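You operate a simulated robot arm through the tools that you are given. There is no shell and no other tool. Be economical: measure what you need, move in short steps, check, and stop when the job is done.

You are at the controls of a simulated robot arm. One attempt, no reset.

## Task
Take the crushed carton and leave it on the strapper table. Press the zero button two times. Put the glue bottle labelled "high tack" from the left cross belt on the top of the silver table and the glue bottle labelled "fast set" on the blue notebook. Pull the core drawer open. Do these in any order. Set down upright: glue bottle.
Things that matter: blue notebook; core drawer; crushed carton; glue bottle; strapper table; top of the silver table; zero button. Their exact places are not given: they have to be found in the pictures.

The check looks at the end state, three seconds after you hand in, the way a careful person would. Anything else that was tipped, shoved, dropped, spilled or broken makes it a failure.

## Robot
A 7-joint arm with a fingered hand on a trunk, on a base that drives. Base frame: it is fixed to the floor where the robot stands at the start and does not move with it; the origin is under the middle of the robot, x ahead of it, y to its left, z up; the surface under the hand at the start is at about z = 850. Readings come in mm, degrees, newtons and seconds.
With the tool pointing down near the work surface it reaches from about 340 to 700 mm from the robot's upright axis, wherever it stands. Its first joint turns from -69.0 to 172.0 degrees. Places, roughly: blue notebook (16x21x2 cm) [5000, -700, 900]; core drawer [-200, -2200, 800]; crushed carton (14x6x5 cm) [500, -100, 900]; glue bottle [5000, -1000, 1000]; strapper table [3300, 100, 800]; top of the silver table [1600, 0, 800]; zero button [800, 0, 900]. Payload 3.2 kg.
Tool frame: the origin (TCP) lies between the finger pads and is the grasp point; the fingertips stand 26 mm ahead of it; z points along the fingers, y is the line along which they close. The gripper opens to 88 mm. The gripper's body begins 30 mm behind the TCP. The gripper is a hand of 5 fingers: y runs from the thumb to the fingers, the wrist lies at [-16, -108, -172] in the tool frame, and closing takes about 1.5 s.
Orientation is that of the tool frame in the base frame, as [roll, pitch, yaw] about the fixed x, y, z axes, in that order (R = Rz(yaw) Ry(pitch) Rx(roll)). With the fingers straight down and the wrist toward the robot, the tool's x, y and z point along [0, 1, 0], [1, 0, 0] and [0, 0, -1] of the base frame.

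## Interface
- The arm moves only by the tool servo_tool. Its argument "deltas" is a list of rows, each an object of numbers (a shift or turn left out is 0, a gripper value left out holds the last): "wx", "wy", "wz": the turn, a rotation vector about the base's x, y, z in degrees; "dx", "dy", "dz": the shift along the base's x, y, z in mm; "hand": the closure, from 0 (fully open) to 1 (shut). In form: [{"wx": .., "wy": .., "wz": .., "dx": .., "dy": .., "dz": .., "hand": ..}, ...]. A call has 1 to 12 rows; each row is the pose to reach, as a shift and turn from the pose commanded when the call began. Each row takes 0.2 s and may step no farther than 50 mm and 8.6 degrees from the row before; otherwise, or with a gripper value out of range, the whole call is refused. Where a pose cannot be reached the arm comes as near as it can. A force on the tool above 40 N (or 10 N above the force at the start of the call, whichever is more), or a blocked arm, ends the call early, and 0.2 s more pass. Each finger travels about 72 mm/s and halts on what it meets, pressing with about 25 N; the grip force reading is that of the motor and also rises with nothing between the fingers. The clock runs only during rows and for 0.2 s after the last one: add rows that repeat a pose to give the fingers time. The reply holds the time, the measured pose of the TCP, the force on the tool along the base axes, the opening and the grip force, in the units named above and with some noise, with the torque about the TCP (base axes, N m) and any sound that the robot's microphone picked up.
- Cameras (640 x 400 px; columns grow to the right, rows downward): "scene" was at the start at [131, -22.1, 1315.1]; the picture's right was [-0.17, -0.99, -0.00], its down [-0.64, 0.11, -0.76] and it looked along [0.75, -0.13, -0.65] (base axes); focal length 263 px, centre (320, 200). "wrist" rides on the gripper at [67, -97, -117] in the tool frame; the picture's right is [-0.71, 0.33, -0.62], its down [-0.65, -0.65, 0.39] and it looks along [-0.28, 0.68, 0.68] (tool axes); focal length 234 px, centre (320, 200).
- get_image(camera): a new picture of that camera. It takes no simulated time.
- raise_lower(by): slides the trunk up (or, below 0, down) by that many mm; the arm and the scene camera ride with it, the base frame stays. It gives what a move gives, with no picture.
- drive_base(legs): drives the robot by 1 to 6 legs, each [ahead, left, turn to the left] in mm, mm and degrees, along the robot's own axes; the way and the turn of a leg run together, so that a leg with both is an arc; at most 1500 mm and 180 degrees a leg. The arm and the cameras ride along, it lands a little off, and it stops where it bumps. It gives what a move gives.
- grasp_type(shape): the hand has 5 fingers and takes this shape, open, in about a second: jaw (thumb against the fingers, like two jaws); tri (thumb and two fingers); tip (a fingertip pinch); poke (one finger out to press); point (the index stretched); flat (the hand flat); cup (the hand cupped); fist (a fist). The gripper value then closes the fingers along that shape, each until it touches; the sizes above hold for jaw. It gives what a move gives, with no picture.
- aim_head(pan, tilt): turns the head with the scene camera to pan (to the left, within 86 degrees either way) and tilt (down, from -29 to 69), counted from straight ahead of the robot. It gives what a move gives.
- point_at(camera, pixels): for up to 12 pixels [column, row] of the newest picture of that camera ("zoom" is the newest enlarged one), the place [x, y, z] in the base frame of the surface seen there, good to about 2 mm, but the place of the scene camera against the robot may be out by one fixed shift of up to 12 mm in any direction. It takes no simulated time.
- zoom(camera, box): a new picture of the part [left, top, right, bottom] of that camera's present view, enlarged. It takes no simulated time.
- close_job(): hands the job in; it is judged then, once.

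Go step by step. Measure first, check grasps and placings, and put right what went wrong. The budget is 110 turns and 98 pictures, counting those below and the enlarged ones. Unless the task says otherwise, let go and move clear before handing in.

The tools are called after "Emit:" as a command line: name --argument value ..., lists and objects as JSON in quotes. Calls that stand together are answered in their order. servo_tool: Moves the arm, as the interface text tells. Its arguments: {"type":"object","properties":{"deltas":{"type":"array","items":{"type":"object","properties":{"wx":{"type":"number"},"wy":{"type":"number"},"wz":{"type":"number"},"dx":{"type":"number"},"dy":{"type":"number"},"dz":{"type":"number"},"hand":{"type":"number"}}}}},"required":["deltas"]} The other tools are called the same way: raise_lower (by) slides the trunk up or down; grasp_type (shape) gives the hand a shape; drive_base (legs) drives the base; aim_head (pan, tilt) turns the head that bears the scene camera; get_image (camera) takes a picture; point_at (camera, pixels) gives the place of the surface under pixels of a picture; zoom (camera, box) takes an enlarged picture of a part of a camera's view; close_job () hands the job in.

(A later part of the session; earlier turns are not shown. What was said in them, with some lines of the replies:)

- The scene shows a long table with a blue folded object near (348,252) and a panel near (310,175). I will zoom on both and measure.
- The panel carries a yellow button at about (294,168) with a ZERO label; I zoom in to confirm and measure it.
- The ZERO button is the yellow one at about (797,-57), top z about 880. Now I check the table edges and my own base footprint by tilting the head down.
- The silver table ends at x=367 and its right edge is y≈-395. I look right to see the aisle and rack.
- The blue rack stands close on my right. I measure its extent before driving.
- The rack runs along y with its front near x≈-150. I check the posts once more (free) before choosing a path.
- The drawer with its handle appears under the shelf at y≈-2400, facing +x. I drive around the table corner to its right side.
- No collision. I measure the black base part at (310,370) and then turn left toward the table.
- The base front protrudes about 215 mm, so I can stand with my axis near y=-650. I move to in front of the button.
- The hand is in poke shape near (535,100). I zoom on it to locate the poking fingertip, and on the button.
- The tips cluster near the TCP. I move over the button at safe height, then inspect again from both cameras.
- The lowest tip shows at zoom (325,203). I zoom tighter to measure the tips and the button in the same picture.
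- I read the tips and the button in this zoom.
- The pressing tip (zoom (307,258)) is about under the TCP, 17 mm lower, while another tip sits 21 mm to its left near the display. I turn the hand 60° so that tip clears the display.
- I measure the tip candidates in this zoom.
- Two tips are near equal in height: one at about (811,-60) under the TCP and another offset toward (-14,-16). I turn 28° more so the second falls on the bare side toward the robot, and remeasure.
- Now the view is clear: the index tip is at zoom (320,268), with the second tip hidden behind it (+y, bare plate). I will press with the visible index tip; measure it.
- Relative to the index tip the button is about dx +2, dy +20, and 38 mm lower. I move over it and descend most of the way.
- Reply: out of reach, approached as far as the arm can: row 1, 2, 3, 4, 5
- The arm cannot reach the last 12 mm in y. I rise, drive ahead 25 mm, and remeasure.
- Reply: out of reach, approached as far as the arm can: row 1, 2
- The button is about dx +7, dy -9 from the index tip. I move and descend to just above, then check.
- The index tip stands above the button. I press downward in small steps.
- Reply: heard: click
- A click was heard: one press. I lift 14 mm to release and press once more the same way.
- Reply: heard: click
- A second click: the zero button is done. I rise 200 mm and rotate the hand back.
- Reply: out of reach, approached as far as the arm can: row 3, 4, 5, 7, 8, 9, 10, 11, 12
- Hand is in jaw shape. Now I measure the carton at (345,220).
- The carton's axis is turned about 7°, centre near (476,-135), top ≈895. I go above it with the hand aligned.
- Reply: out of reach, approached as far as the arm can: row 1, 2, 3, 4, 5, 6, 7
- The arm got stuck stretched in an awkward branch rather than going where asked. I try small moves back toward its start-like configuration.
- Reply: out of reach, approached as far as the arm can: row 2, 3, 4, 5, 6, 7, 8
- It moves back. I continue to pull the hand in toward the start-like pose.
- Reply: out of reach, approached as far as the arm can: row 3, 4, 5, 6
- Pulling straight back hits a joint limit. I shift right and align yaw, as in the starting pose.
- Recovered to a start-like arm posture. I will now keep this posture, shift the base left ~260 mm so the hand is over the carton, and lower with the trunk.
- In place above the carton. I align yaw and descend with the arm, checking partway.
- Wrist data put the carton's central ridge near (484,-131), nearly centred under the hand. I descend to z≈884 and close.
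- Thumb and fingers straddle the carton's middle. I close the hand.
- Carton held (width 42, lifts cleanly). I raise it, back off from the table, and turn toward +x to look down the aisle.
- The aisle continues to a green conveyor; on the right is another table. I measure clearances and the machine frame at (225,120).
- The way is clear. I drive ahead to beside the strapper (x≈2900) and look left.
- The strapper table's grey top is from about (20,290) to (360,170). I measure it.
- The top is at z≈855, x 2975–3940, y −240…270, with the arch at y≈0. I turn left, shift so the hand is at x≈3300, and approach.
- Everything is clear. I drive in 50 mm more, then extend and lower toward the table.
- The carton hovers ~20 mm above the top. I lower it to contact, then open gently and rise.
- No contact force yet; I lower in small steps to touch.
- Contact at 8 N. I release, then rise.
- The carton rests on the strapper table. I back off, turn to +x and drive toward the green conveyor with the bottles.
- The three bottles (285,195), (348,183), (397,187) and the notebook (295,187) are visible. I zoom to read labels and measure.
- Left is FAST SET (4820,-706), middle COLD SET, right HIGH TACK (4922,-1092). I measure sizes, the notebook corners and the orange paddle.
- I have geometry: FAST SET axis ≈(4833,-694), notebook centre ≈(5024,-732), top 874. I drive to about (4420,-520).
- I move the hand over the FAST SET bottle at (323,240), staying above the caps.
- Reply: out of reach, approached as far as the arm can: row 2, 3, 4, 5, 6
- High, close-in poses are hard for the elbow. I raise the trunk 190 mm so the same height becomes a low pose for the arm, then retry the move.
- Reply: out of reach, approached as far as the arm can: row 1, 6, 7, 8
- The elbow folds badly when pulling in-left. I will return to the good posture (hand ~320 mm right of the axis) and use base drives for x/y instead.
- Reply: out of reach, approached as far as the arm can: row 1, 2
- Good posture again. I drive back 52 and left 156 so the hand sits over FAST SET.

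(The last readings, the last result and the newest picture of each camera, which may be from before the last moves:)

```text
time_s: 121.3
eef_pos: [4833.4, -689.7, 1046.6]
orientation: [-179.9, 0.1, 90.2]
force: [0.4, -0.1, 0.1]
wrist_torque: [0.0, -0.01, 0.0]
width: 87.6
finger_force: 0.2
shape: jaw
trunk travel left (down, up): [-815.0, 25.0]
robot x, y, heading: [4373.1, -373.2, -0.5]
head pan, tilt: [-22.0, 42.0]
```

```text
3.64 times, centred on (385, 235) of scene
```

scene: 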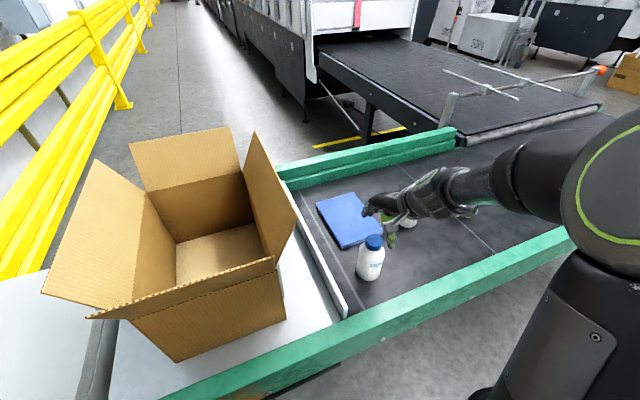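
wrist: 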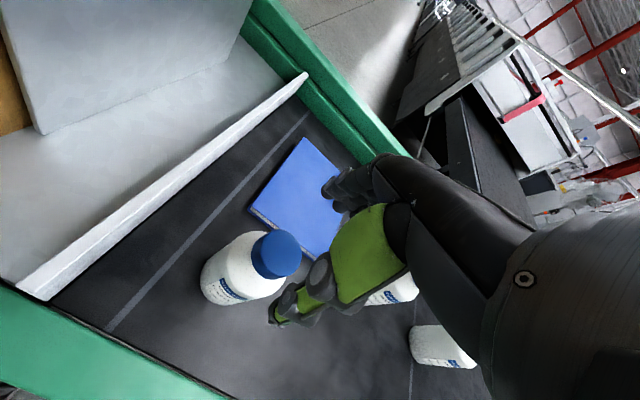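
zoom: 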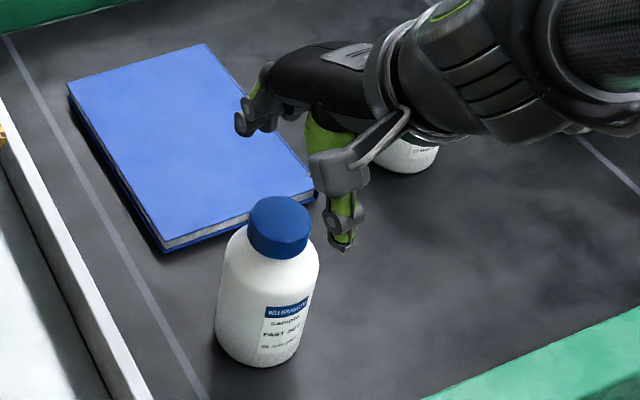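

Both cameras agree: cap top centre ≈(4836,-687), z 988. I descend to TCP z≈973 around the cap.

Emit:
servo_tool --deltas '[{"dx": 2, "dy": 2, "dz": -25}, {"dx": 2, "dy": 2, "dz": -50}, {"dx": 2, "dy": 2, "dz": -65}, {"dx": 2, "dy": 2, "dz": -73}, {"dx": 2, "dy": 2, "dz": -73}]'

Emit:
zoom --camera "scene" --box '[325, 180, 435, 300]'

Emit:
zoom --camera "wrist" --box '[180, 150, 400, 340]'

```text
time_s: 122.5
eef_pos: [4836.3, -690.1, 973.8]
orientation: [-179.8, 0.0, 90.2]
force: [-0.5, 0.4, 0.5]
wrist_torque: [0.0, 0.01, -0.04]
width: 87.9
finger_force: 0.1
shape: jaw
trunk travel left (down, up): [-815.0, 25.0]
robot x, y, heading: [4371.3, -370.1, -0.5]
head pan, tilt: [-22.0, 42.0]
```

```text
3.33 times, centred on (380, 240) of scene
```

zoom: 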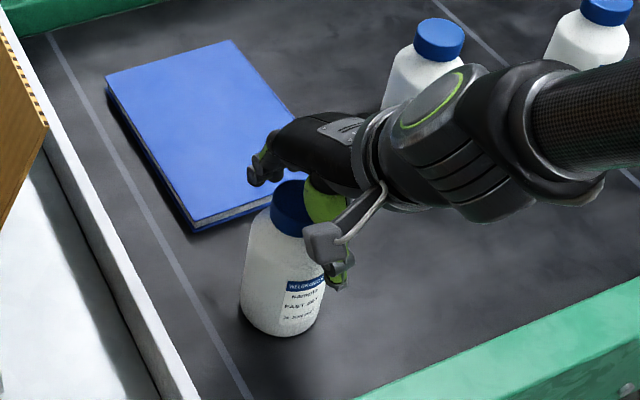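

```text
2.11 times, centred on (290, 245) of wrist
```

zoom: 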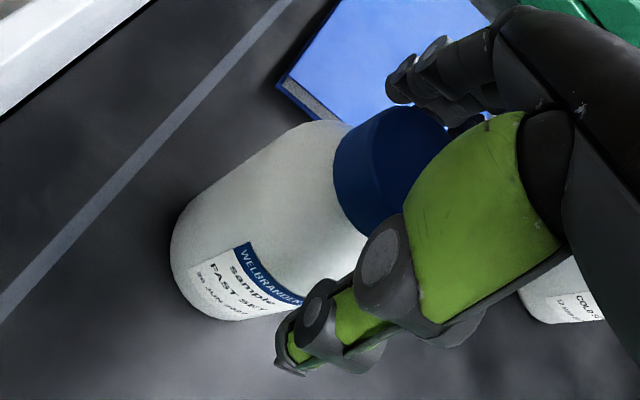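

The cap lies between thumb and fingers. I close and lift slightly to test.

Emit:
servo_tool --deltas '[{"hand": 0.3}, {"hand": 0.6}, {"hand": 1}, {"hand": 1}, {"hand": 1}, {"hand": 1}, {"hand": 1}, {"hand": 1}, {"hand": 1}]'

Emit:
servo_tool --deltas '[{"dz": 10}, {"dz": 25}, {"dz": 50}, {"dz": 70}, {"dz": 70}]'

Emit:
get_image --camera "scene"

```text
time_s: 124.5
eef_pos: [4836.7, -690.6, 974.1]
orientation: [180.0, 0.0, 90.2]
force: [-0.9, -1.2, 6.4]
wrist_torque: [-0.08, -0.08, -0.04]
width: 42.5
finger_force: 25.7
shape: jaw
trunk travel left (down, up): [-815.0, 25.0]
robot x, y, heading: [4371.0, -369.9, -0.5]
head pan, tilt: [-22.0, 42.0]
```

```text
time_s: 125.7
eef_pos: [4837.1, -690.5, 1044.1]
orientation: [-179.8, 0.0, 90.2]
force: [0.0, -0.1, -2.2]
wrist_torque: [-0.01, -0.01, 0.01]
width: 37.8
finger_force: 24.9
shape: jaw
trunk travel left (down, up): [-815.0, 25.0]
robot x, y, heading: [4374.6, -371.6, -0.6]
head pan, tilt: [-22.0, 42.0]
```

```text
24 pictures are left
```

scene: 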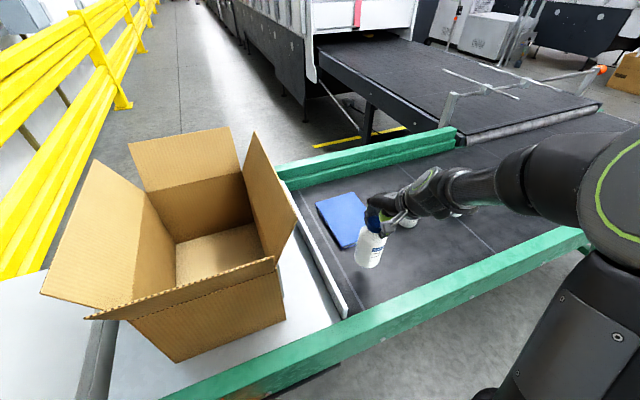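

The bottle is held (width 37.8 = cap). I zoom to check its tilt and bottom height.

Emit:
zoom --camera "scene" --box '[330, 185, 430, 285]'

Emit:
point_at --camera "zoom" --pixels '[[240, 300], [225, 328], [275, 330], [235, 318], [285, 240], [200, 290], [230, 326], [130, 120], [100, 60], [230, 210]]'

```text
4.00 times, centred on (380, 235) of scene
```

zoom: 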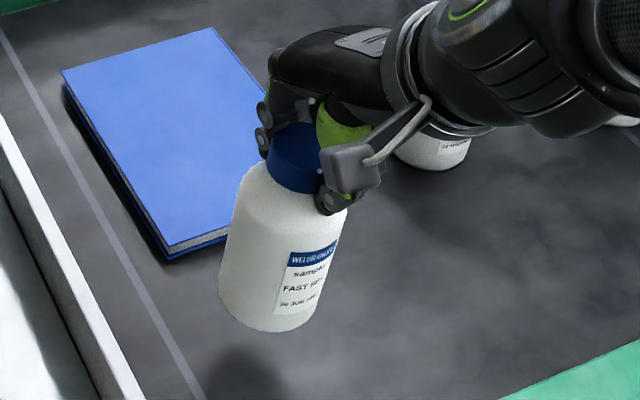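

```text
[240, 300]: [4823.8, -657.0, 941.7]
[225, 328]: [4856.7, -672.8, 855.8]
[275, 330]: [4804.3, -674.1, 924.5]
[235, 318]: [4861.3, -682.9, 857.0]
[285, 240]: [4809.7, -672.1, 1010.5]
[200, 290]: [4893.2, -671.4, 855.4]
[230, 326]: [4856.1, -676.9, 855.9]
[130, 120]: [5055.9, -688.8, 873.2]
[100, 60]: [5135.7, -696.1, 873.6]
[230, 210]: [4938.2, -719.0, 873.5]
```

It hangs upright, bottom ≈124 mm below the TCP. I raise a little, drive ahead 118/right 39, then extend 60 mm over the notebook.

Emit:
servo_tool --deltas '[{"dz": 20}, {"dz": 30}]'

Emit:
drive_base --legs '[[118, -39, 0.5]]'

Emit:
servo_tool --deltas '[{"dx": 15}, {"dx": 30}, {"dx": 45}, {"dx": 58}, {"dx": 58, "dz": -20}, {"dx": 58, "dz": -40}, {"dx": 58, "dz": -40}]'

Emit:
get_image --camera "scene"

```text
time_s: 126.3
eef_pos: [4837.4, -691.2, 1074.1]
orientation: [-180.0, -0.1, 90.2]
force: [-0.7, 0.1, -3.1]
wrist_torque: [-0.03, 0.02, 0.0]
width: 37.6
finger_force: 24.7
shape: jaw
trunk travel left (down, up): [-815.0, 25.0]
robot x, y, heading: [4371.7, -370.6, -0.3]
head pan, tilt: [-22.0, 42.0]
```

```text
time_s: 127.6
eef_pos: [4954.4, -725.0, 1075.4]
orientation: [-180.0, 0.0, 90.6]
force: [-0.4, 0.1, -3.9]
wrist_torque: [-0.01, -0.01, 0.0]
width: 37.8
finger_force: 24.9
shape: jaw
trunk travel left (down, up): [-815.0, 25.0]
robot x, y, heading: [4492.0, -408.9, -0.2]
head pan, tilt: [-22.0, 42.0]
```

```text
time_s: 129.2
eef_pos: [5013.9, -723.7, 1035.2]
orientation: [-179.9, -0.1, 90.6]
force: [-0.3, -0.2, -3.0]
wrist_torque: [-0.05, 0.0, -0.02]
width: 37.8
finger_force: 24.7
shape: jaw
trunk travel left (down, up): [-815.0, 25.0]
robot x, y, heading: [4487.9, -406.9, -0.2]
head pan, tilt: [-22.0, 42.0]
```

```text
22 pictures are left
```

scene: 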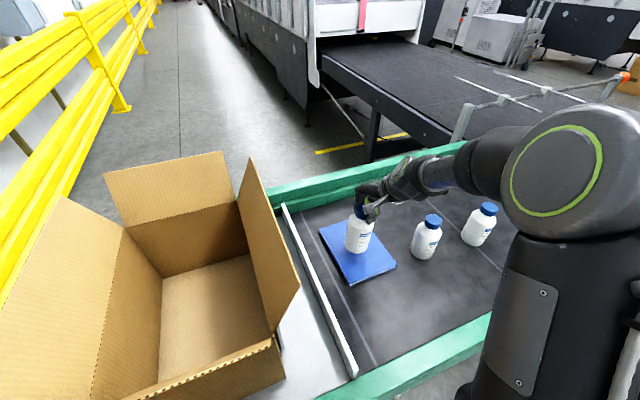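

The bottle is over the notebook's middle. I lower to contact in decreasing steps.

Emit:
servo_tool --deltas '[{"dz": -15}, {"dz": -28}, {"dz": -36}, {"dz": -39}, {"dz": -39}]'

Emit:
servo_tool --deltas '[{"dz": -1.5}, {"dz": -3}]'

```text
time_s: 130.4
eef_pos: [5011.9, -723.4, 999.6]
orientation: [179.7, 0.2, 90.6]
force: [0.7, 4.4, 17.7]
wrist_torque: [-0.04, -0.1, 0.03]
width: 38.8
finger_force: 24.5
shape: jaw
trunk travel left (down, up): [-815.0, 25.0]
robot x, y, heading: [4489.0, -416.0, -0.2]
head pan, tilt: [-22.0, 42.0]
```

```text
time_s: 131.0
eef_pos: [5010.4, -721.9, 997.7]
orientation: [179.5, 0.2, 90.6]
force: [1.4, 5.6, 31.8]
wrist_torque: [-0.06, 0.02, 0.04]
width: 39.5
finger_force: 25.1
shape: jaw
trunk travel left (down, up): [-815.0, 25.0]
robot x, y, heading: [4489.9, -413.1, -0.3]
head pan, tilt: [-22.0, 42.0]
```

Firm contact (32 N), a bit much. I ease up 4 mm, look, then open.

Emit:
servo_tool --deltas '[{"dz": 2}, {"dz": 4}, {"dz": 4}]'

Emit:
zoom --camera "scene" --box '[310, 170, 410, 290]'

```text
time_s: 131.8
eef_pos: [5011.2, -722.9, 998.9]
orientation: [179.8, 0.1, 90.6]
force: [2.1, 3.9, 22.0]
wrist_torque: [0.02, -0.24, 0.03]
width: 39.4
finger_force: 24.3
shape: jaw
trunk travel left (down, up): [-815.0, 25.0]
robot x, y, heading: [4487.1, -411.1, 0.1]
head pan, tilt: [-22.0, 42.0]
```

```text
3.33 times, centred on (360, 230) of scene
```

zoom: 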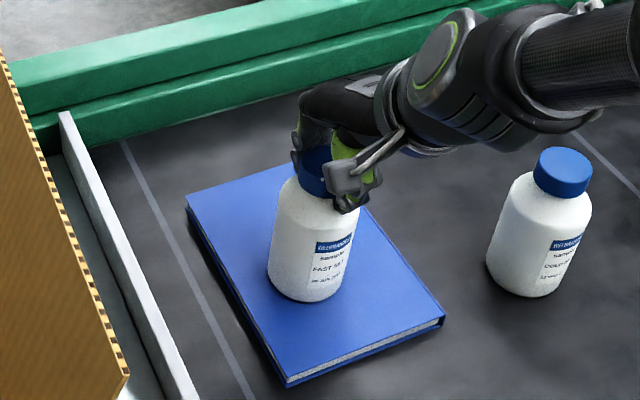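

Upright on the notebook. I ease off a few mm more and open the hand.

Emit:
servo_tool --deltas '[{"dz": 2}, {"dz": 3}, {"dz": 3, "hand": 0.85}, {"dz": 3, "hand": 0.7}, {"dz": 3, "hand": 0.4}, {"dz": 3, "hand": 0}, {"dz": 3, "hand": 0}, {"dz": 3, "hand": 0}, {"dz": 3, "hand": 0}, {"dz": 3, "hand": 0}]'

Emit:
servo_tool --deltas '[{"dz": 15}, {"dz": 40}, {"dz": 80}, {"dz": 105, "dx": -15}, {"dz": 120, "dx": -35}, {"dz": 120, "dx": -58}, {"dz": 120, "dx": -58}]'

Emit:
get_image --camera "scene"

```text
time_s: 134.0
eef_pos: [5012.0, -725.0, 999.7]
orientation: [-179.9, 0.0, 90.5]
force: [0.4, 0.5, 0.0]
wrist_torque: [0.02, -0.02, -0.02]
width: 87.7
finger_force: 0.1
shape: jaw
trunk travel left (down, up): [-815.0, 25.0]
robot x, y, heading: [4488.7, -409.7, -0.2]
head pan, tilt: [-22.0, 42.0]
```

```text
time_s: 135.6
eef_pos: [4955.4, -727.0, 1120.3]
orientation: [-179.9, -0.1, 90.6]
force: [-0.1, -0.1, 0.1]
wrist_torque: [0.03, -0.03, 0.0]
width: 87.9
finger_force: 0.1
shape: jaw
trunk travel left (down, up): [-815.0, 25.0]
robot x, y, heading: [4488.8, -411.5, -0.2]
head pan, tilt: [-22.0, 42.0]
```

```text
20 pictures are left
```

scene: 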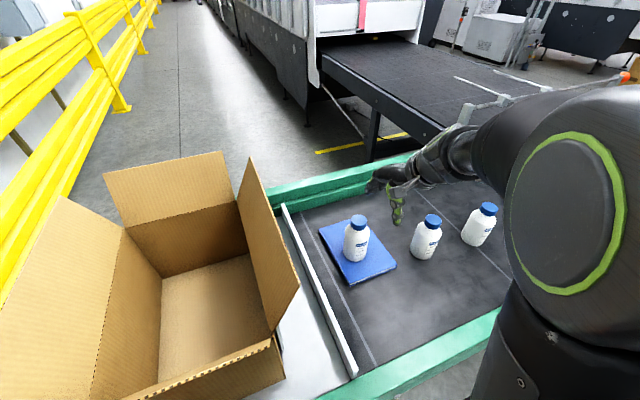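

FAST SET stands on the notebook. Now I measure the HIGH TACK cap at (488,209).

Emit:
point_at --camera "scene" --pixels '[[488, 206], [481, 208], [496, 209], [489, 212], [488, 204], [358, 219], [432, 219], [478, 232]]'

```text
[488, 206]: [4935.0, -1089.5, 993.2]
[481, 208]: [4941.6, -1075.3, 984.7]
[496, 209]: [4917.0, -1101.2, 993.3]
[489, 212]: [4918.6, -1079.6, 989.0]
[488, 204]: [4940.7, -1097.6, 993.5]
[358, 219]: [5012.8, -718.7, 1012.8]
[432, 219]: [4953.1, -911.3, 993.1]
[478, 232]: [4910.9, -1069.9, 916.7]
```

HIGH TACK is near (4934,-1086). I drive back, right and in again so the hand is above it.

Emit:
drive_base --legs '[[-100, 0, 0.2], [0, -359, 0], [79, 0, 0]]'

Emit:
servo_tool --deltas '[{"dz": -25}, {"dz": -50}, {"dz": -75}, {"dz": -75}]'

Emit:
get_image --camera "wrist"

```text
time_s: 139.3
eef_pos: [4934.2, -1081.3, 1119.8]
orientation: [-179.8, -0.1, 90.8]
force: [-0.3, -0.7, 0.4]
wrist_torque: [0.0, 0.01, 0.01]
width: 88.1
finger_force: 0.0
shape: jaw
trunk travel left (down, up): [-815.0, 25.0]
robot x, y, heading: [4467.7, -765.9, 0.1]
head pan, tilt: [-22.0, 42.0]
```

```text
time_s: 140.3
eef_pos: [4933.8, -1079.7, 1043.9]
orientation: [-179.9, 0.0, 90.8]
force: [-0.5, 0.4, 0.8]
wrist_torque: [0.0, 0.05, 0.01]
width: 87.9
finger_force: 0.0
shape: jaw
trunk travel left (down, up): [-815.0, 25.0]
robot x, y, heading: [4470.7, -764.2, 0.2]
head pan, tilt: [-22.0, 42.0]
```

```text
19 pictures are left
```

wrist: 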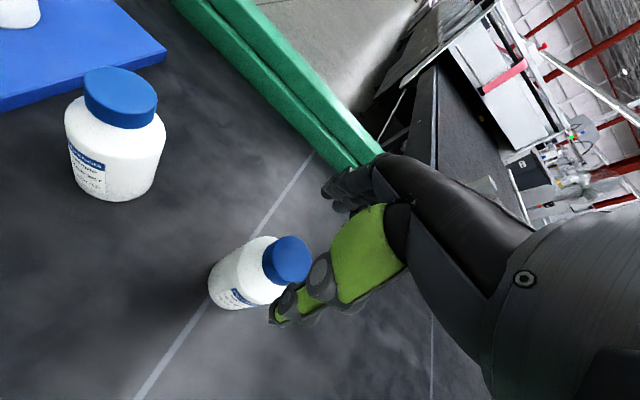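

Emit:
point_at --camera "wrist" --pixels '[[293, 257], [282, 243], [306, 268], [305, 250], [280, 258], [270, 268], [293, 245], [296, 272]]'

```text
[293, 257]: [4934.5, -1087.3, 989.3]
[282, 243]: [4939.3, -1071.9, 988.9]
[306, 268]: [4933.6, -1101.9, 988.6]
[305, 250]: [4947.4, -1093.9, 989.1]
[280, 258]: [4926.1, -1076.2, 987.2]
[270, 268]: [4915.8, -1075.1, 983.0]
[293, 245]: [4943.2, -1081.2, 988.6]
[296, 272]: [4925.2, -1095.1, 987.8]
```

Cap centre ≈(4936,-1087). I descend around it, close, and lift.

Emit:
servo_tool --deltas '[{"dx": 2, "dy": -6}, {"dx": 2, "dy": -6, "dz": -25}, {"dx": 2, "dy": -6, "dz": -50}, {"dx": 2, "dy": -6, "dz": -66}, {"dx": 2, "dy": -6, "dz": -66}]'

Emit:
servo_tool --deltas '[{"hand": 0.3}, {"hand": 0.6}, {"hand": 1}, {"hand": 1}, {"hand": 1}, {"hand": 1}, {"hand": 1}, {"hand": 1}, {"hand": 1}]'

Emit:
servo_tool --deltas '[{"dz": 10}, {"dz": 25}, {"dz": 50}, {"dz": 85}, {"dz": 120}, {"dz": 140}, {"dz": 140}]'

Emit:
get_image --camera "wrist"

```text
time_s: 141.5
eef_pos: [4936.3, -1085.8, 977.3]
orientation: [-179.8, -0.2, 90.8]
force: [-0.7, -0.1, 0.0]
wrist_torque: [0.0, -0.04, -0.01]
width: 87.5
finger_force: 0.1
shape: jaw
trunk travel left (down, up): [-815.0, 25.0]
robot x, y, heading: [4466.3, -763.6, 0.3]
head pan, tilt: [-22.0, 42.0]
```

```text
time_s: 143.5
eef_pos: [4935.7, -1085.0, 979.1]
orientation: [-180.0, 0.0, 90.8]
force: [-3.5, 0.4, 3.1]
wrist_torque: [-0.02, 0.14, 0.04]
width: 37.4
finger_force: 25.2
shape: jaw
trunk travel left (down, up): [-815.0, 25.0]
robot x, y, heading: [4466.3, -764.9, -0.1]
head pan, tilt: [-22.0, 42.0]
```

```text
time_s: 145.1
eef_pos: [4935.6, -1086.1, 1119.4]
orientation: [-179.8, 0.0, 90.8]
force: [0.6, 0.5, -3.8]
wrist_torque: [0.04, 0.02, 0.0]
width: 34.9
finger_force: 25.4
shape: jaw
trunk travel left (down, up): [-815.0, 25.0]
robot x, y, heading: [4464.1, -764.1, 0.1]
head pan, tilt: [-22.0, 42.0]
```

```text
18 pictures are left
```

wrist: 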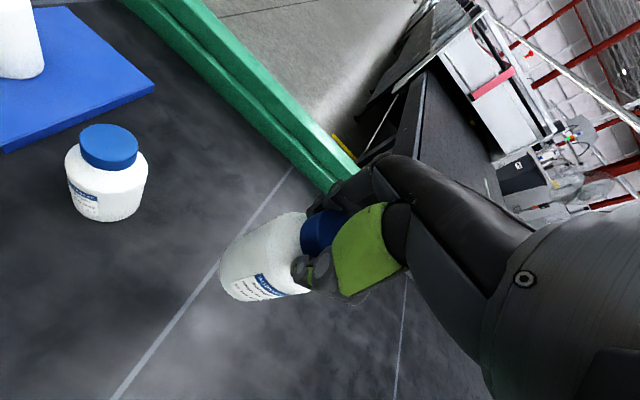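

HIGH TACK is held and clear. I back out from the conveyor and reverse along the aisle to the silver table.

Emit:
drive_base --legs '[[-500, 0, 0], [-1000, -130, 0], [-1200, 0, 0], [-1100, 0, 0]]'

Emit:
aim_head --pan 45 --tilt 40

Emit:
get_image --camera "scene"

```text
time_s: 163.7
eef_pos: [1133.2, -1177.3, 1119.8]
orientation: [-179.9, -0.2, 88.4]
force: [0.3, -0.6, -3.8]
wrist_torque: [-0.01, 0.01, 0.01]
width: 35.2
finger_force: 24.6
shape: jaw
trunk travel left (down, up): [-815.0, 25.0]
robot x, y, heading: [679.4, -841.0, -2.1]
head pan, tilt: [-22.0, 42.0]
```

```text
time_s: 165.1
eef_pos: [1132.5, -1177.0, 1119.7]
orientation: [-179.9, -0.1, 88.4]
force: [0.3, -0.3, -3.3]
wrist_torque: [0.0, 0.0, 0.0]
width: 35.2
finger_force: 25.0
shape: jaw
trunk travel left (down, up): [-815.0, 25.0]
robot x, y, heading: [678.8, -838.2, -2.1]
head pan, tilt: [45.0, 40.0]
```

```text
17 pictures are left
```

scene: 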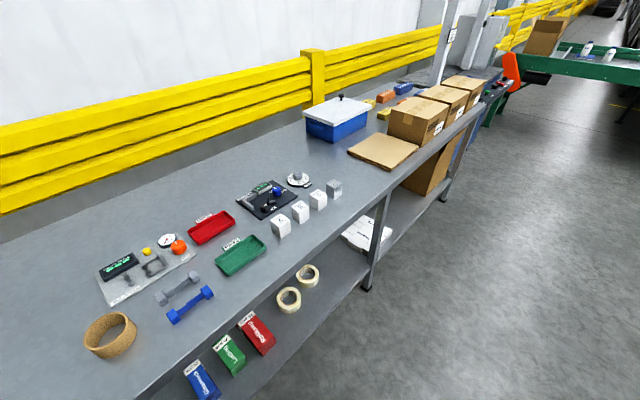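

The old carton place on the silver table is wide open. I turn left, shift left 500 mm and move in so the bottle is near (500,-175).

Emit:
drive_base --legs '[[0, 0, 92.1], [0, 500, 0], [200, 0, 0]]'

Emit:
aim_head --pan -25 --tilt 48

Emit:
get_image --camera "scene"

```text
time_s: 173.2
eef_pos: [480.6, -173.2, 1119.9]
orientation: [-179.8, -0.1, -178.6]
force: [0.4, 0.3, -3.5]
wrist_torque: [-0.01, -0.01, 0.02]
width: 35.0
finger_force: 24.8
shape: jaw
trunk travel left (down, up): [-815.0, 25.0]
robot x, y, heading: [165.0, -647.4, 90.7]
head pan, tilt: [45.0, 40.0]
```

```text
time_s: 174.6
eef_pos: [481.9, -173.6, 1119.6]
orientation: [-180.0, -0.1, -178.6]
force: [-0.1, 0.9, -4.2]
wrist_torque: [0.02, 0.0, -0.01]
width: 35.0
finger_force: 25.2
shape: jaw
trunk travel left (down, up): [-815.0, 25.0]
robot x, y, heading: [162.0, -647.1, 90.7]
head pan, tilt: [-25.0, 48.0]
```

```text
16 pictures are left
```

scene: 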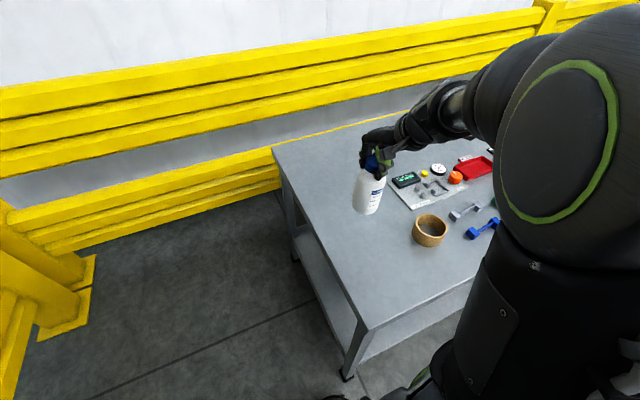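

I measure the bottle's bottom against the table to plan the descent.

Emit:
zoom --camera "scene" --box '[330, 130, 410, 230]'

Emit:
point_at --camera "scene" --pixels '[[364, 211], [366, 212], [360, 209], [362, 235], [372, 180]]'

```text
4.00 times, centred on (370, 180) of scene
```

zoom: 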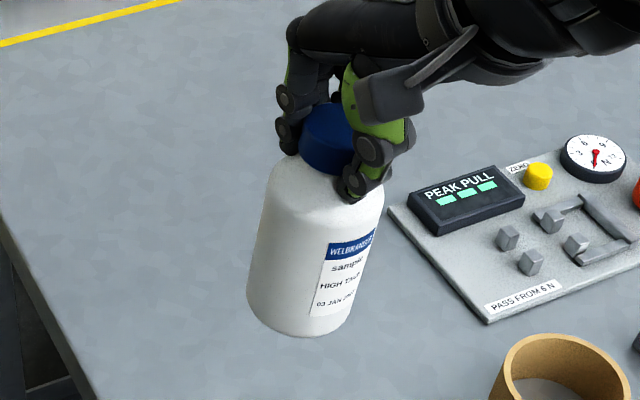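

```text
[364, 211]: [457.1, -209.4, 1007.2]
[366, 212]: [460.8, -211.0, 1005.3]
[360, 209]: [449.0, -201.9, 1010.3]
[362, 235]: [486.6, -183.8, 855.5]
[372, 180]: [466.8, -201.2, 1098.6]
```

I lower to about 8 mm above expected contact, then step gently.

Emit:
servo_tool --deltas '[{"dz": -35}, {"dz": -70}, {"dz": -100}, {"dz": -120}, {"dz": -130}, {"dz": -134}, {"dz": -134}]'

Emit:
servo_tool --deltas '[{"dz": -2}, {"dz": -4}, {"dz": -4}]'

```text
time_s: 176.2
eef_pos: [480.4, -174.4, 985.7]
orientation: [-180.0, -0.1, -178.6]
force: [0.8, 0.2, -2.6]
wrist_torque: [0.0, 0.01, -0.01]
width: 35.0
finger_force: 24.9
shape: jaw
trunk travel left (down, up): [-815.0, 25.0]
robot x, y, heading: [166.2, -644.3, 90.9]
head pan, tilt: [-25.0, 48.0]
```

```text
time_s: 177.0
eef_pos: [478.9, -174.6, 984.4]
orientation: [179.8, 0.0, -178.5]
force: [-1.5, -0.6, 7.8]
wrist_torque: [0.07, -0.02, -0.01]
width: 35.6
finger_force: 24.9
shape: jaw
trunk travel left (down, up): [-815.0, 25.0]
robot x, y, heading: [166.2, -645.5, 90.7]
head pan, tilt: [-25.0, 48.0]
```

Contact at about 8 N. I release slowly and rise.

Emit:
servo_tool --deltas '[{"dz": 1}, {"dz": 1, "hand": 0.85}, {"dz": 1, "hand": 0.7}, {"dz": 1, "hand": 0.4}, {"dz": 1, "hand": 0}, {"dz": 1, "hand": 0}, {"dz": 1, "hand": 0}, {"dz": 1, "hand": 0}, {"dz": 1, "hand": 0}]'

Emit:
servo_tool --deltas '[{"dz": 15}, {"dz": 40}, {"dz": 80}, {"dz": 120}, {"dz": 140}, {"dz": 140}]'

Emit:
get_image --camera "scene"

```text
time_s: 179.0
eef_pos: [479.9, -174.5, 983.3]
orientation: [-180.0, -0.1, -178.7]
force: [0.3, 0.1, -0.2]
wrist_torque: [0.01, 0.01, 0.04]
width: 87.9
finger_force: 0.0
shape: jaw
trunk travel left (down, up): [-815.0, 25.0]
robot x, y, heading: [167.7, -648.1, 90.7]
head pan, tilt: [-25.0, 48.0]
```

```text
time_s: 180.4
eef_pos: [481.3, -172.5, 1123.1]
orientation: [-179.9, -0.1, -178.6]
force: [-0.5, 0.1, 0.2]
wrist_torque: [-0.03, 0.0, -0.04]
width: 87.7
finger_force: 0.0
shape: jaw
trunk travel left (down, up): [-815.0, 25.0]
robot x, y, heading: [165.4, -642.0, 90.8]
head pan, tilt: [-25.0, 48.0]
```

```text
14 pictures are left
```

scene: 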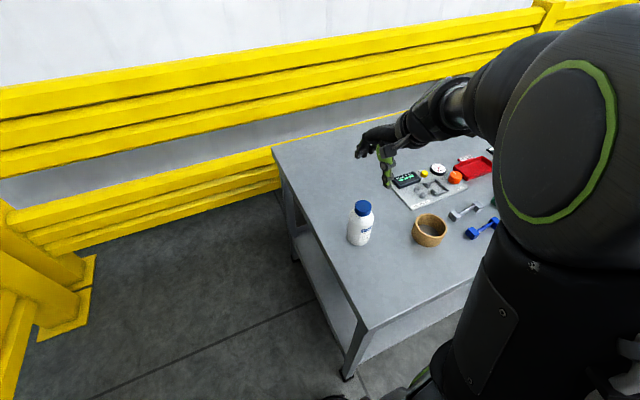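

HIGH TACK stands on the silver table. Now I drive to the core drawer: back off, turn to face −x, and move along the rack.

Emit:
drive_base --legs '[[-300, 0, 0], [0, -550, 0], [0, 0, 89.3], [0, 1150, 0]]'

Emit:
aim_head --pan 0 --tilt 35

Emit:
get_image --camera "scene"

```text
time_s: 194.4
eef_pos: [225.0, -1759.0, 1123.2]
orientation: [-179.9, -0.1, -91.1]
force: [-0.7, 0.0, -0.7]
wrist_torque: [-0.01, -0.03, 0.01]
width: 87.6
finger_force: 0.0
shape: jaw
trunk travel left (down, up): [-815.0, 25.0]
robot x, y, heading: [681.8, -2098.0, 178.3]
head pan, tilt: [-25.0, 48.0]
```

```text
time_s: 195.3
eef_pos: [225.0, -1757.9, 1122.3]
orientation: [-179.9, -0.1, -91.0]
force: [-0.7, -0.6, 0.9]
wrist_torque: [0.02, -0.01, 0.03]
width: 87.7
finger_force: 0.1
shape: jaw
trunk travel left (down, up): [-815.0, 25.0]
robot x, y, heading: [683.8, -2098.0, 178.6]
head pan, tilt: [0.0, 35.0]
```

```text
13 pictures are left
```

scene: 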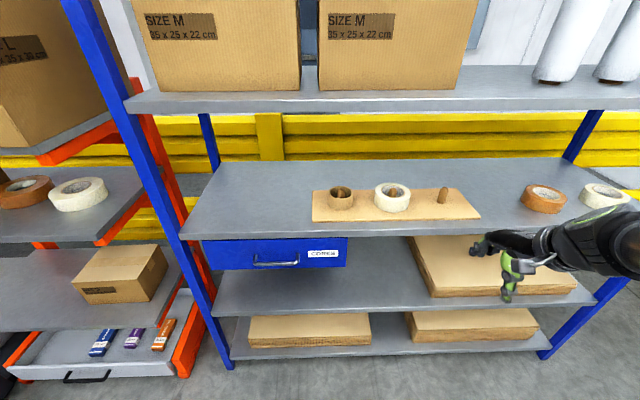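

The blue drawer labelled CORES with a handle at (276,262) is under the shelf. I zoom and measure.

Emit:
zoom --camera "scene" --box '[190, 225, 360, 285]'

Emit:
point_at --camera "scene" --pixels '[[276, 262], [256, 262], [297, 262], [255, 256], [297, 255], [276, 252], [206, 268], [346, 264], [206, 243], [346, 240], [276, 233], [276, 275]]'

```text
3.76 times, centred on (275, 255) of scene
```

zoom: 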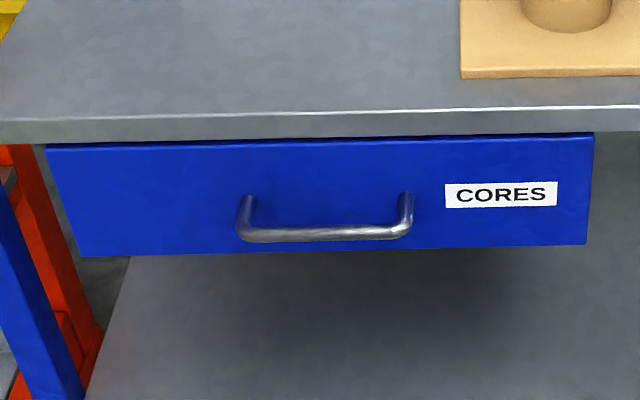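

```text
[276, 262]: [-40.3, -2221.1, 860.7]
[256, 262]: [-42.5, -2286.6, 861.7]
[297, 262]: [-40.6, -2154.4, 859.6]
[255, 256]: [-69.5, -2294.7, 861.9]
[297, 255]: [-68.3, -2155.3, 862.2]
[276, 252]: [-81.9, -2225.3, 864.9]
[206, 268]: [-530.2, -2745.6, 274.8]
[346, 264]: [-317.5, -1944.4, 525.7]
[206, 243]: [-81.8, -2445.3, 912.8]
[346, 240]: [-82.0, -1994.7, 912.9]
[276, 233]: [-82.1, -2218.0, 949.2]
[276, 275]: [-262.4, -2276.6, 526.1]
```

The handle is a horizontal bar at about (-46,-2226,856) standing 40 mm off the face. I'll grip it with fingers pointing at the face, so I pitch the hand up about 84° here in free space.

Emit:
servo_tool --deltas '[{"wy": 7}, {"wy": 14}, {"wy": 21}, {"wy": 28}, {"wy": 35}, {"wy": 42}, {"wy": 49}, {"wy": 56}, {"wy": 63}, {"wy": 70}, {"wy": 77}, {"wy": 84}]'

```text
time_s: 197.9
eef_pos: [224.6, -1757.7, 1123.0]
orientation: [96.0, -1.1, -90.1]
force: [-0.4, 0.2, -0.5]
wrist_torque: [-0.01, -0.01, 0.0]
width: 88.2
finger_force: 0.2
shape: jaw
trunk travel left (down, up): [-815.0, 25.0]
robot x, y, heading: [684.3, -2093.2, 178.1]
head pan, tilt: [0.0, 35.0]
```

The pitch worked exactly. Now I strafe left ~468 mm and lower the trunk so the hand comes to bar height, still 250 mm off the rack.

Emit:
drive_base --legs '[[0, 468, 1.9]]'

Emit:
raise_lower --by -264

Emit:
aim_head --pan -25 --tilt 30

Emit:
get_image --camera "scene"

```text
time_s: 200.7
eef_pos: [208.6, -2237.3, 1123.4]
orientation: [96.1, -1.1, -88.4]
force: [0.2, -0.3, 0.0]
wrist_torque: [-0.01, 0.03, 0.0]
width: 87.9
finger_force: 0.1
shape: jaw
trunk travel left (down, up): [-815.0, 25.0]
robot x, y, heading: [675.3, -2555.8, -179.6]
head pan, tilt: [0.0, 35.0]
```

```text
time_s: 203.4
eef_pos: [210.1, -2238.0, 860.4]
orientation: [96.1, -1.1, -88.3]
force: [-0.5, 0.2, 0.1]
wrist_torque: [0.0, 0.0, 0.0]
width: 88.0
finger_force: 0.2
shape: jaw
trunk travel left (down, up): [-551.0, 289.0]
robot x, y, heading: [678.2, -2560.9, -180.1]
head pan, tilt: [0.0, 35.0]
```

```text
time_s: 204.3
eef_pos: [209.2, -2238.0, 858.6]
orientation: [96.1, -1.0, -88.4]
force: [0.9, -0.1, 0.2]
wrist_torque: [0.02, -0.01, 0.0]
width: 87.9
finger_force: 0.1
shape: jaw
trunk travel left (down, up): [-551.0, 289.0]
robot x, y, heading: [674.6, -2563.2, -179.8]
head pan, tilt: [-25.0, 30.0]
```

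```text
11 pictures are left
```

scene: 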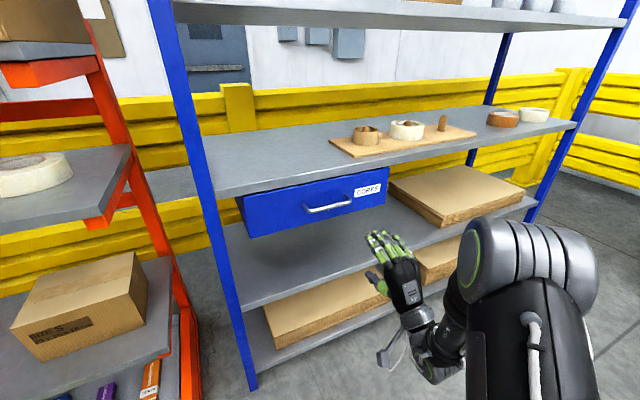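

The hand points at the rack at bar height. I re-measure the handle and my fingers.

Emit:
point_at --camera "scene" --pixels '[[328, 208], [308, 212], [350, 203], [330, 196], [375, 240], [368, 285], [395, 245], [384, 238]]'

Emit:
zoom --camera "scene" --box '[290, 180, 430, 300]'

```text
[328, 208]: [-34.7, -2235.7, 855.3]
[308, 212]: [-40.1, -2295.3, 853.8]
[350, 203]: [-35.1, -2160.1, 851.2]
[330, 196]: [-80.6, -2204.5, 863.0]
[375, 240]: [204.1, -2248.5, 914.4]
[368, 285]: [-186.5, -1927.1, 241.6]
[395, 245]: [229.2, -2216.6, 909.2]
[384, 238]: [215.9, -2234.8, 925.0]
```

```text
3.33 times, centred on (360, 240) of scene
```

zoom: 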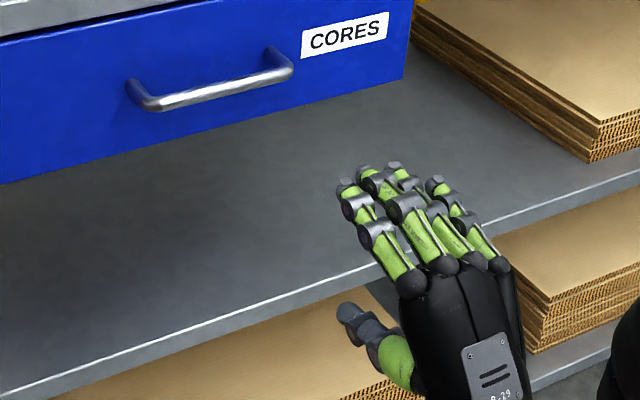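

The bar is at about (-44,-2230,852). I drive ahead 200 mm and check the alignment.

Emit:
drive_base --legs '[[195, 0, 0]]'

Emit:
get_image --camera "scene"

```text
time_s: 205.8
eef_pos: [13.4, -2238.6, 859.9]
orientation: [96.1, -1.1, -88.2]
force: [0.2, -0.6, -0.7]
wrist_torque: [0.03, 0.01, -0.01]
width: 87.7
finger_force: 0.0
shape: jaw
trunk travel left (down, up): [-551.0, 289.0]
robot x, y, heading: [485.6, -2564.9, -179.7]
head pan, tilt: [-25.0, 30.0]
```

```text
9 pictures are left
```

scene: 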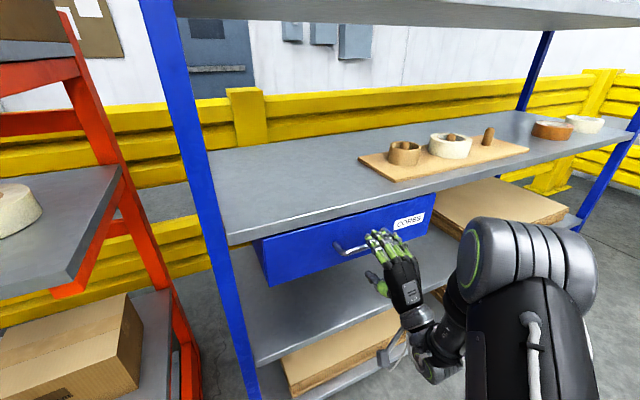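

Emit:
point_at --camera "scene" --pixels '[[338, 252], [348, 251], [360, 249], [371, 239], [380, 233], [392, 237], [374, 276], [382, 288], [405, 255]]'

Emit:
zoom --camera "scene" --box '[310, 200, 440, 310]'

```text
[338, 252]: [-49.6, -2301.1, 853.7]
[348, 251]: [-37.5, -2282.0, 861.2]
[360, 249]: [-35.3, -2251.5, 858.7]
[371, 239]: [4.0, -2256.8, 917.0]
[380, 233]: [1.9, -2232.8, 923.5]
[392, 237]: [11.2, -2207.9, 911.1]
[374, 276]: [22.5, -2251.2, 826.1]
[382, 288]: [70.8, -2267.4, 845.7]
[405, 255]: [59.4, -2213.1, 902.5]
```

```text
3.64 times, centred on (375, 255) of scene
```

zoom: 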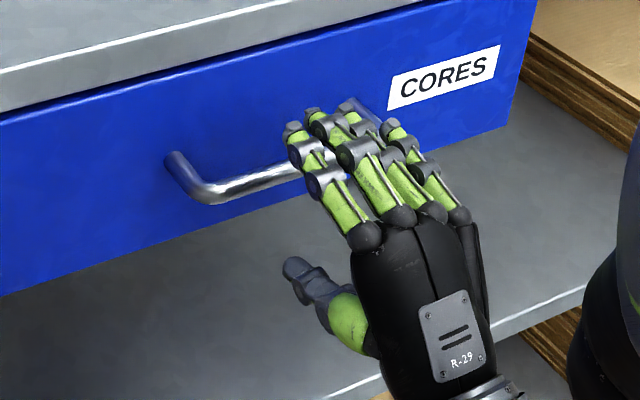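

Fingers span y −2260…−2195 within the bar. I advance 53 mm so the bar lies between thumb and fingers.

Emit:
servo_tool --deltas '[{"dx": -15, "dz": -3}, {"dx": -30, "dz": -3}, {"dx": -43, "dz": -3}, {"dx": -53, "dz": -3}, {"dx": -53, "dz": -3}]'

Emit:
servo_tool --deltas '[{"hand": 0.3}, {"hand": 0.6}, {"hand": 1}, {"hand": 1}, {"hand": 1}, {"hand": 1}, {"hand": 1}, {"hand": 1}, {"hand": 1}]'

Emit:
zoom --camera "scene" --box '[310, 200, 440, 310]'

```text
time_s: 207.1
eef_pos: [-37.8, -2239.6, 857.2]
orientation: [96.1, -1.1, -88.1]
force: [-0.7, -0.5, -0.4]
wrist_torque: [-0.01, 0.0, 0.02]
width: 87.9
finger_force: 0.0
shape: jaw
trunk travel left (down, up): [-551.0, 289.0]
robot x, y, heading: [483.2, -2559.5, -179.9]
head pan, tilt: [-25.0, 30.0]
```

```text
time_s: 209.1
eef_pos: [-40.5, -2239.5, 855.5]
orientation: [96.2, -1.1, -88.2]
force: [-2.7, -1.2, -3.4]
wrist_torque: [0.04, 0.04, 0.0]
width: 5.7
finger_force: 25.0
shape: jaw
trunk travel left (down, up): [-551.0, 289.0]
robot x, y, heading: [484.7, -2563.0, -179.7]
head pan, tilt: [-25.0, 30.0]
```

```text
3.64 times, centred on (375, 255) of scene
```

zoom: 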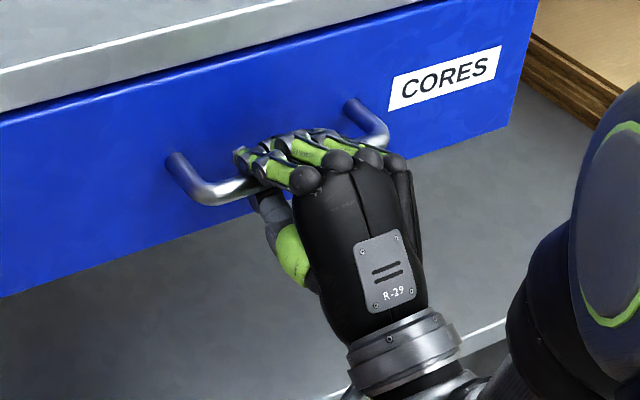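

The fingers wrap the bar. I pull with the arm first to feel the drawer's force.

Emit:
servo_tool --deltas '[{"dx": 10}, {"dx": 25}, {"dx": 40}, {"dx": 60}, {"dx": 80}, {"dx": 80}]'

```text
time_s: 210.4
eef_pos: [32.5, -2236.4, 858.5]
orientation: [96.9, -1.2, -88.2]
force: [0.1, -15.3, -25.7]
wrist_torque: [-0.09, -0.01, 0.01]
width: 7.5
finger_force: 24.8
shape: jaw
out of reach, approached as far as the arm can: row 5, 6
trunk travel left (down, up): [-551.0, 289.0]
robot x, y, heading: [481.2, -2560.6, -179.9]
head pan, tilt: [-25.0, 30.0]
```

The drawer follows (73 mm). The arm nears its fold limit, so I continue by driving back.

Emit:
drive_base --legs '[[-90, 0, 0]]'

Emit:
zoom --camera "scene" --box '[200, 150, 500, 340]'

```text
time_s: 211.6
eef_pos: [121.7, -2233.7, 859.7]
orientation: [96.7, -1.2, -88.3]
force: [0.3, -13.6, -24.7]
wrist_torque: [0.0, -0.01, -0.03]
width: 8.4
finger_force: 25.8
shape: jaw
trunk travel left (down, up): [-551.0, 289.0]
robot x, y, heading: [570.7, -2562.4, -179.8]
head pan, tilt: [-25.0, 30.0]
```

```text
2.11 times, centred on (350, 245) of scene
```

zoom: 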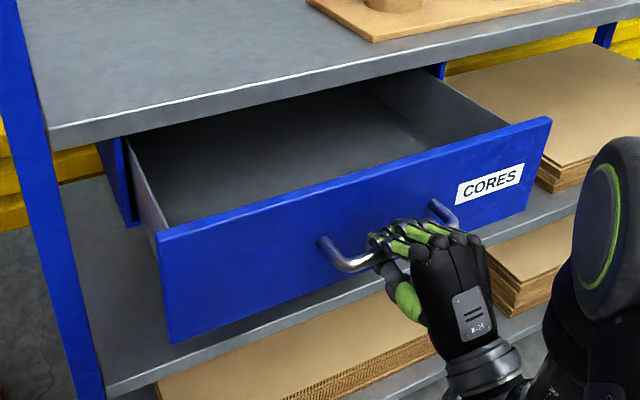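

The drawer is open about 160 mm. I pull another 90 mm.

Emit:
drive_base --legs '[[-90, 0, 0]]'

Emit:
zoom --camera "scene" --box '[200, 150, 500, 340]'

```text
time_s: 212.7
eef_pos: [212.3, -2234.5, 859.6]
orientation: [96.9, -1.2, -88.1]
force: [-0.3, -11.9, -23.1]
wrist_torque: [-0.02, 0.01, -0.02]
width: 8.0
finger_force: 25.1
shape: jaw
trunk travel left (down, up): [-551.0, 289.0]
robot x, y, heading: [659.3, -2559.4, -179.8]
head pan, tilt: [-25.0, 30.0]
```

```text
2.11 times, centred on (350, 245) of scene
```

zoom: 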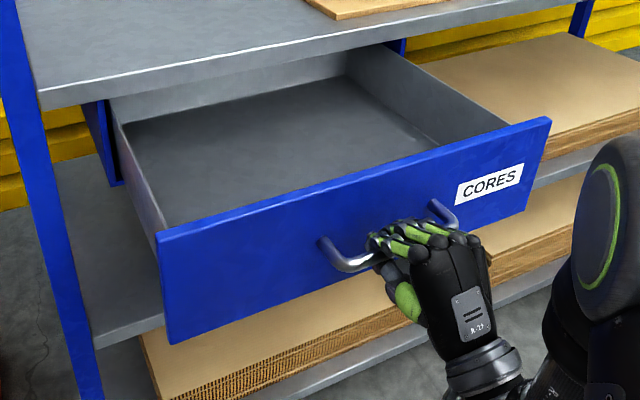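

The drawer is open ~250 mm with its back wall visible. I release and back away straight.

Emit:
servo_tool --deltas '[{"hand": 0.7}, {"hand": 0.4}, {"hand": 0}, {"hand": 0}, {"hand": 0}, {"hand": 0}, {"hand": 0}, {"hand": 0}]'

Emit:
drive_base --legs '[[-200, 0, 0]]'

Emit:
get_image --camera "scene"

```text
time_s: 214.4
eef_pos: [213.1, -2233.1, 860.6]
orientation: [96.8, -1.2, -88.0]
force: [-0.4, -0.3, -0.5]
wrist_torque: [0.0, 0.01, -0.01]
width: 87.6
finger_force: 0.0
shape: jaw
trunk travel left (down, up): [-551.0, 289.0]
robot x, y, heading: [659.1, -2560.7, -179.8]
head pan, tilt: [-25.0, 30.0]
```

```text
time_s: 216.1
eef_pos: [414.6, -2233.1, 861.5]
orientation: [96.7, -1.2, -87.9]
force: [0.0, -0.1, -0.9]
wrist_torque: [-0.01, -0.03, 0.0]
width: 87.6
finger_force: 0.0
shape: jaw
trunk travel left (down, up): [-551.0, 289.0]
robot x, y, heading: [861.9, -2559.7, -179.7]
head pan, tilt: [-25.0, 30.0]
```

```text
4 pictures are left
```

scene: 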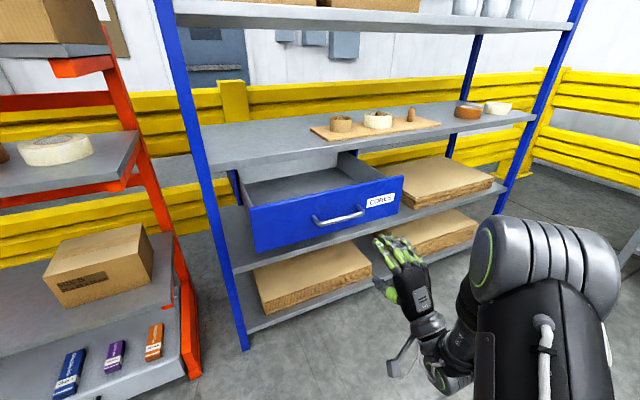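

The drawer stays open, the hand is clear, and all the other tasks were confirmed along the way. I hand in.

Emit:
close_job

```text
The job is handed in.
```

I finished all five tasks and handed the job in; I have not seen the result of the check.

- **Crushed carton:** it rests on the strapper table, just in front of the arch.
- **Zero button:** I pressed it twice and heard a click each time.
- **"High tack" bottle:** it stands upright on the silver table, where the carton used to be.
- **"Fast set" bottle:** it stands upright on the blue notebook. It went down a bit hard, at about 32 N, and looked upright and steady in the picture afterwards.
- **Core drawer:** it is open about 250 mm and stayed open after I let go.

I saw nothing else tipped, moved or broken in the pictures I took.
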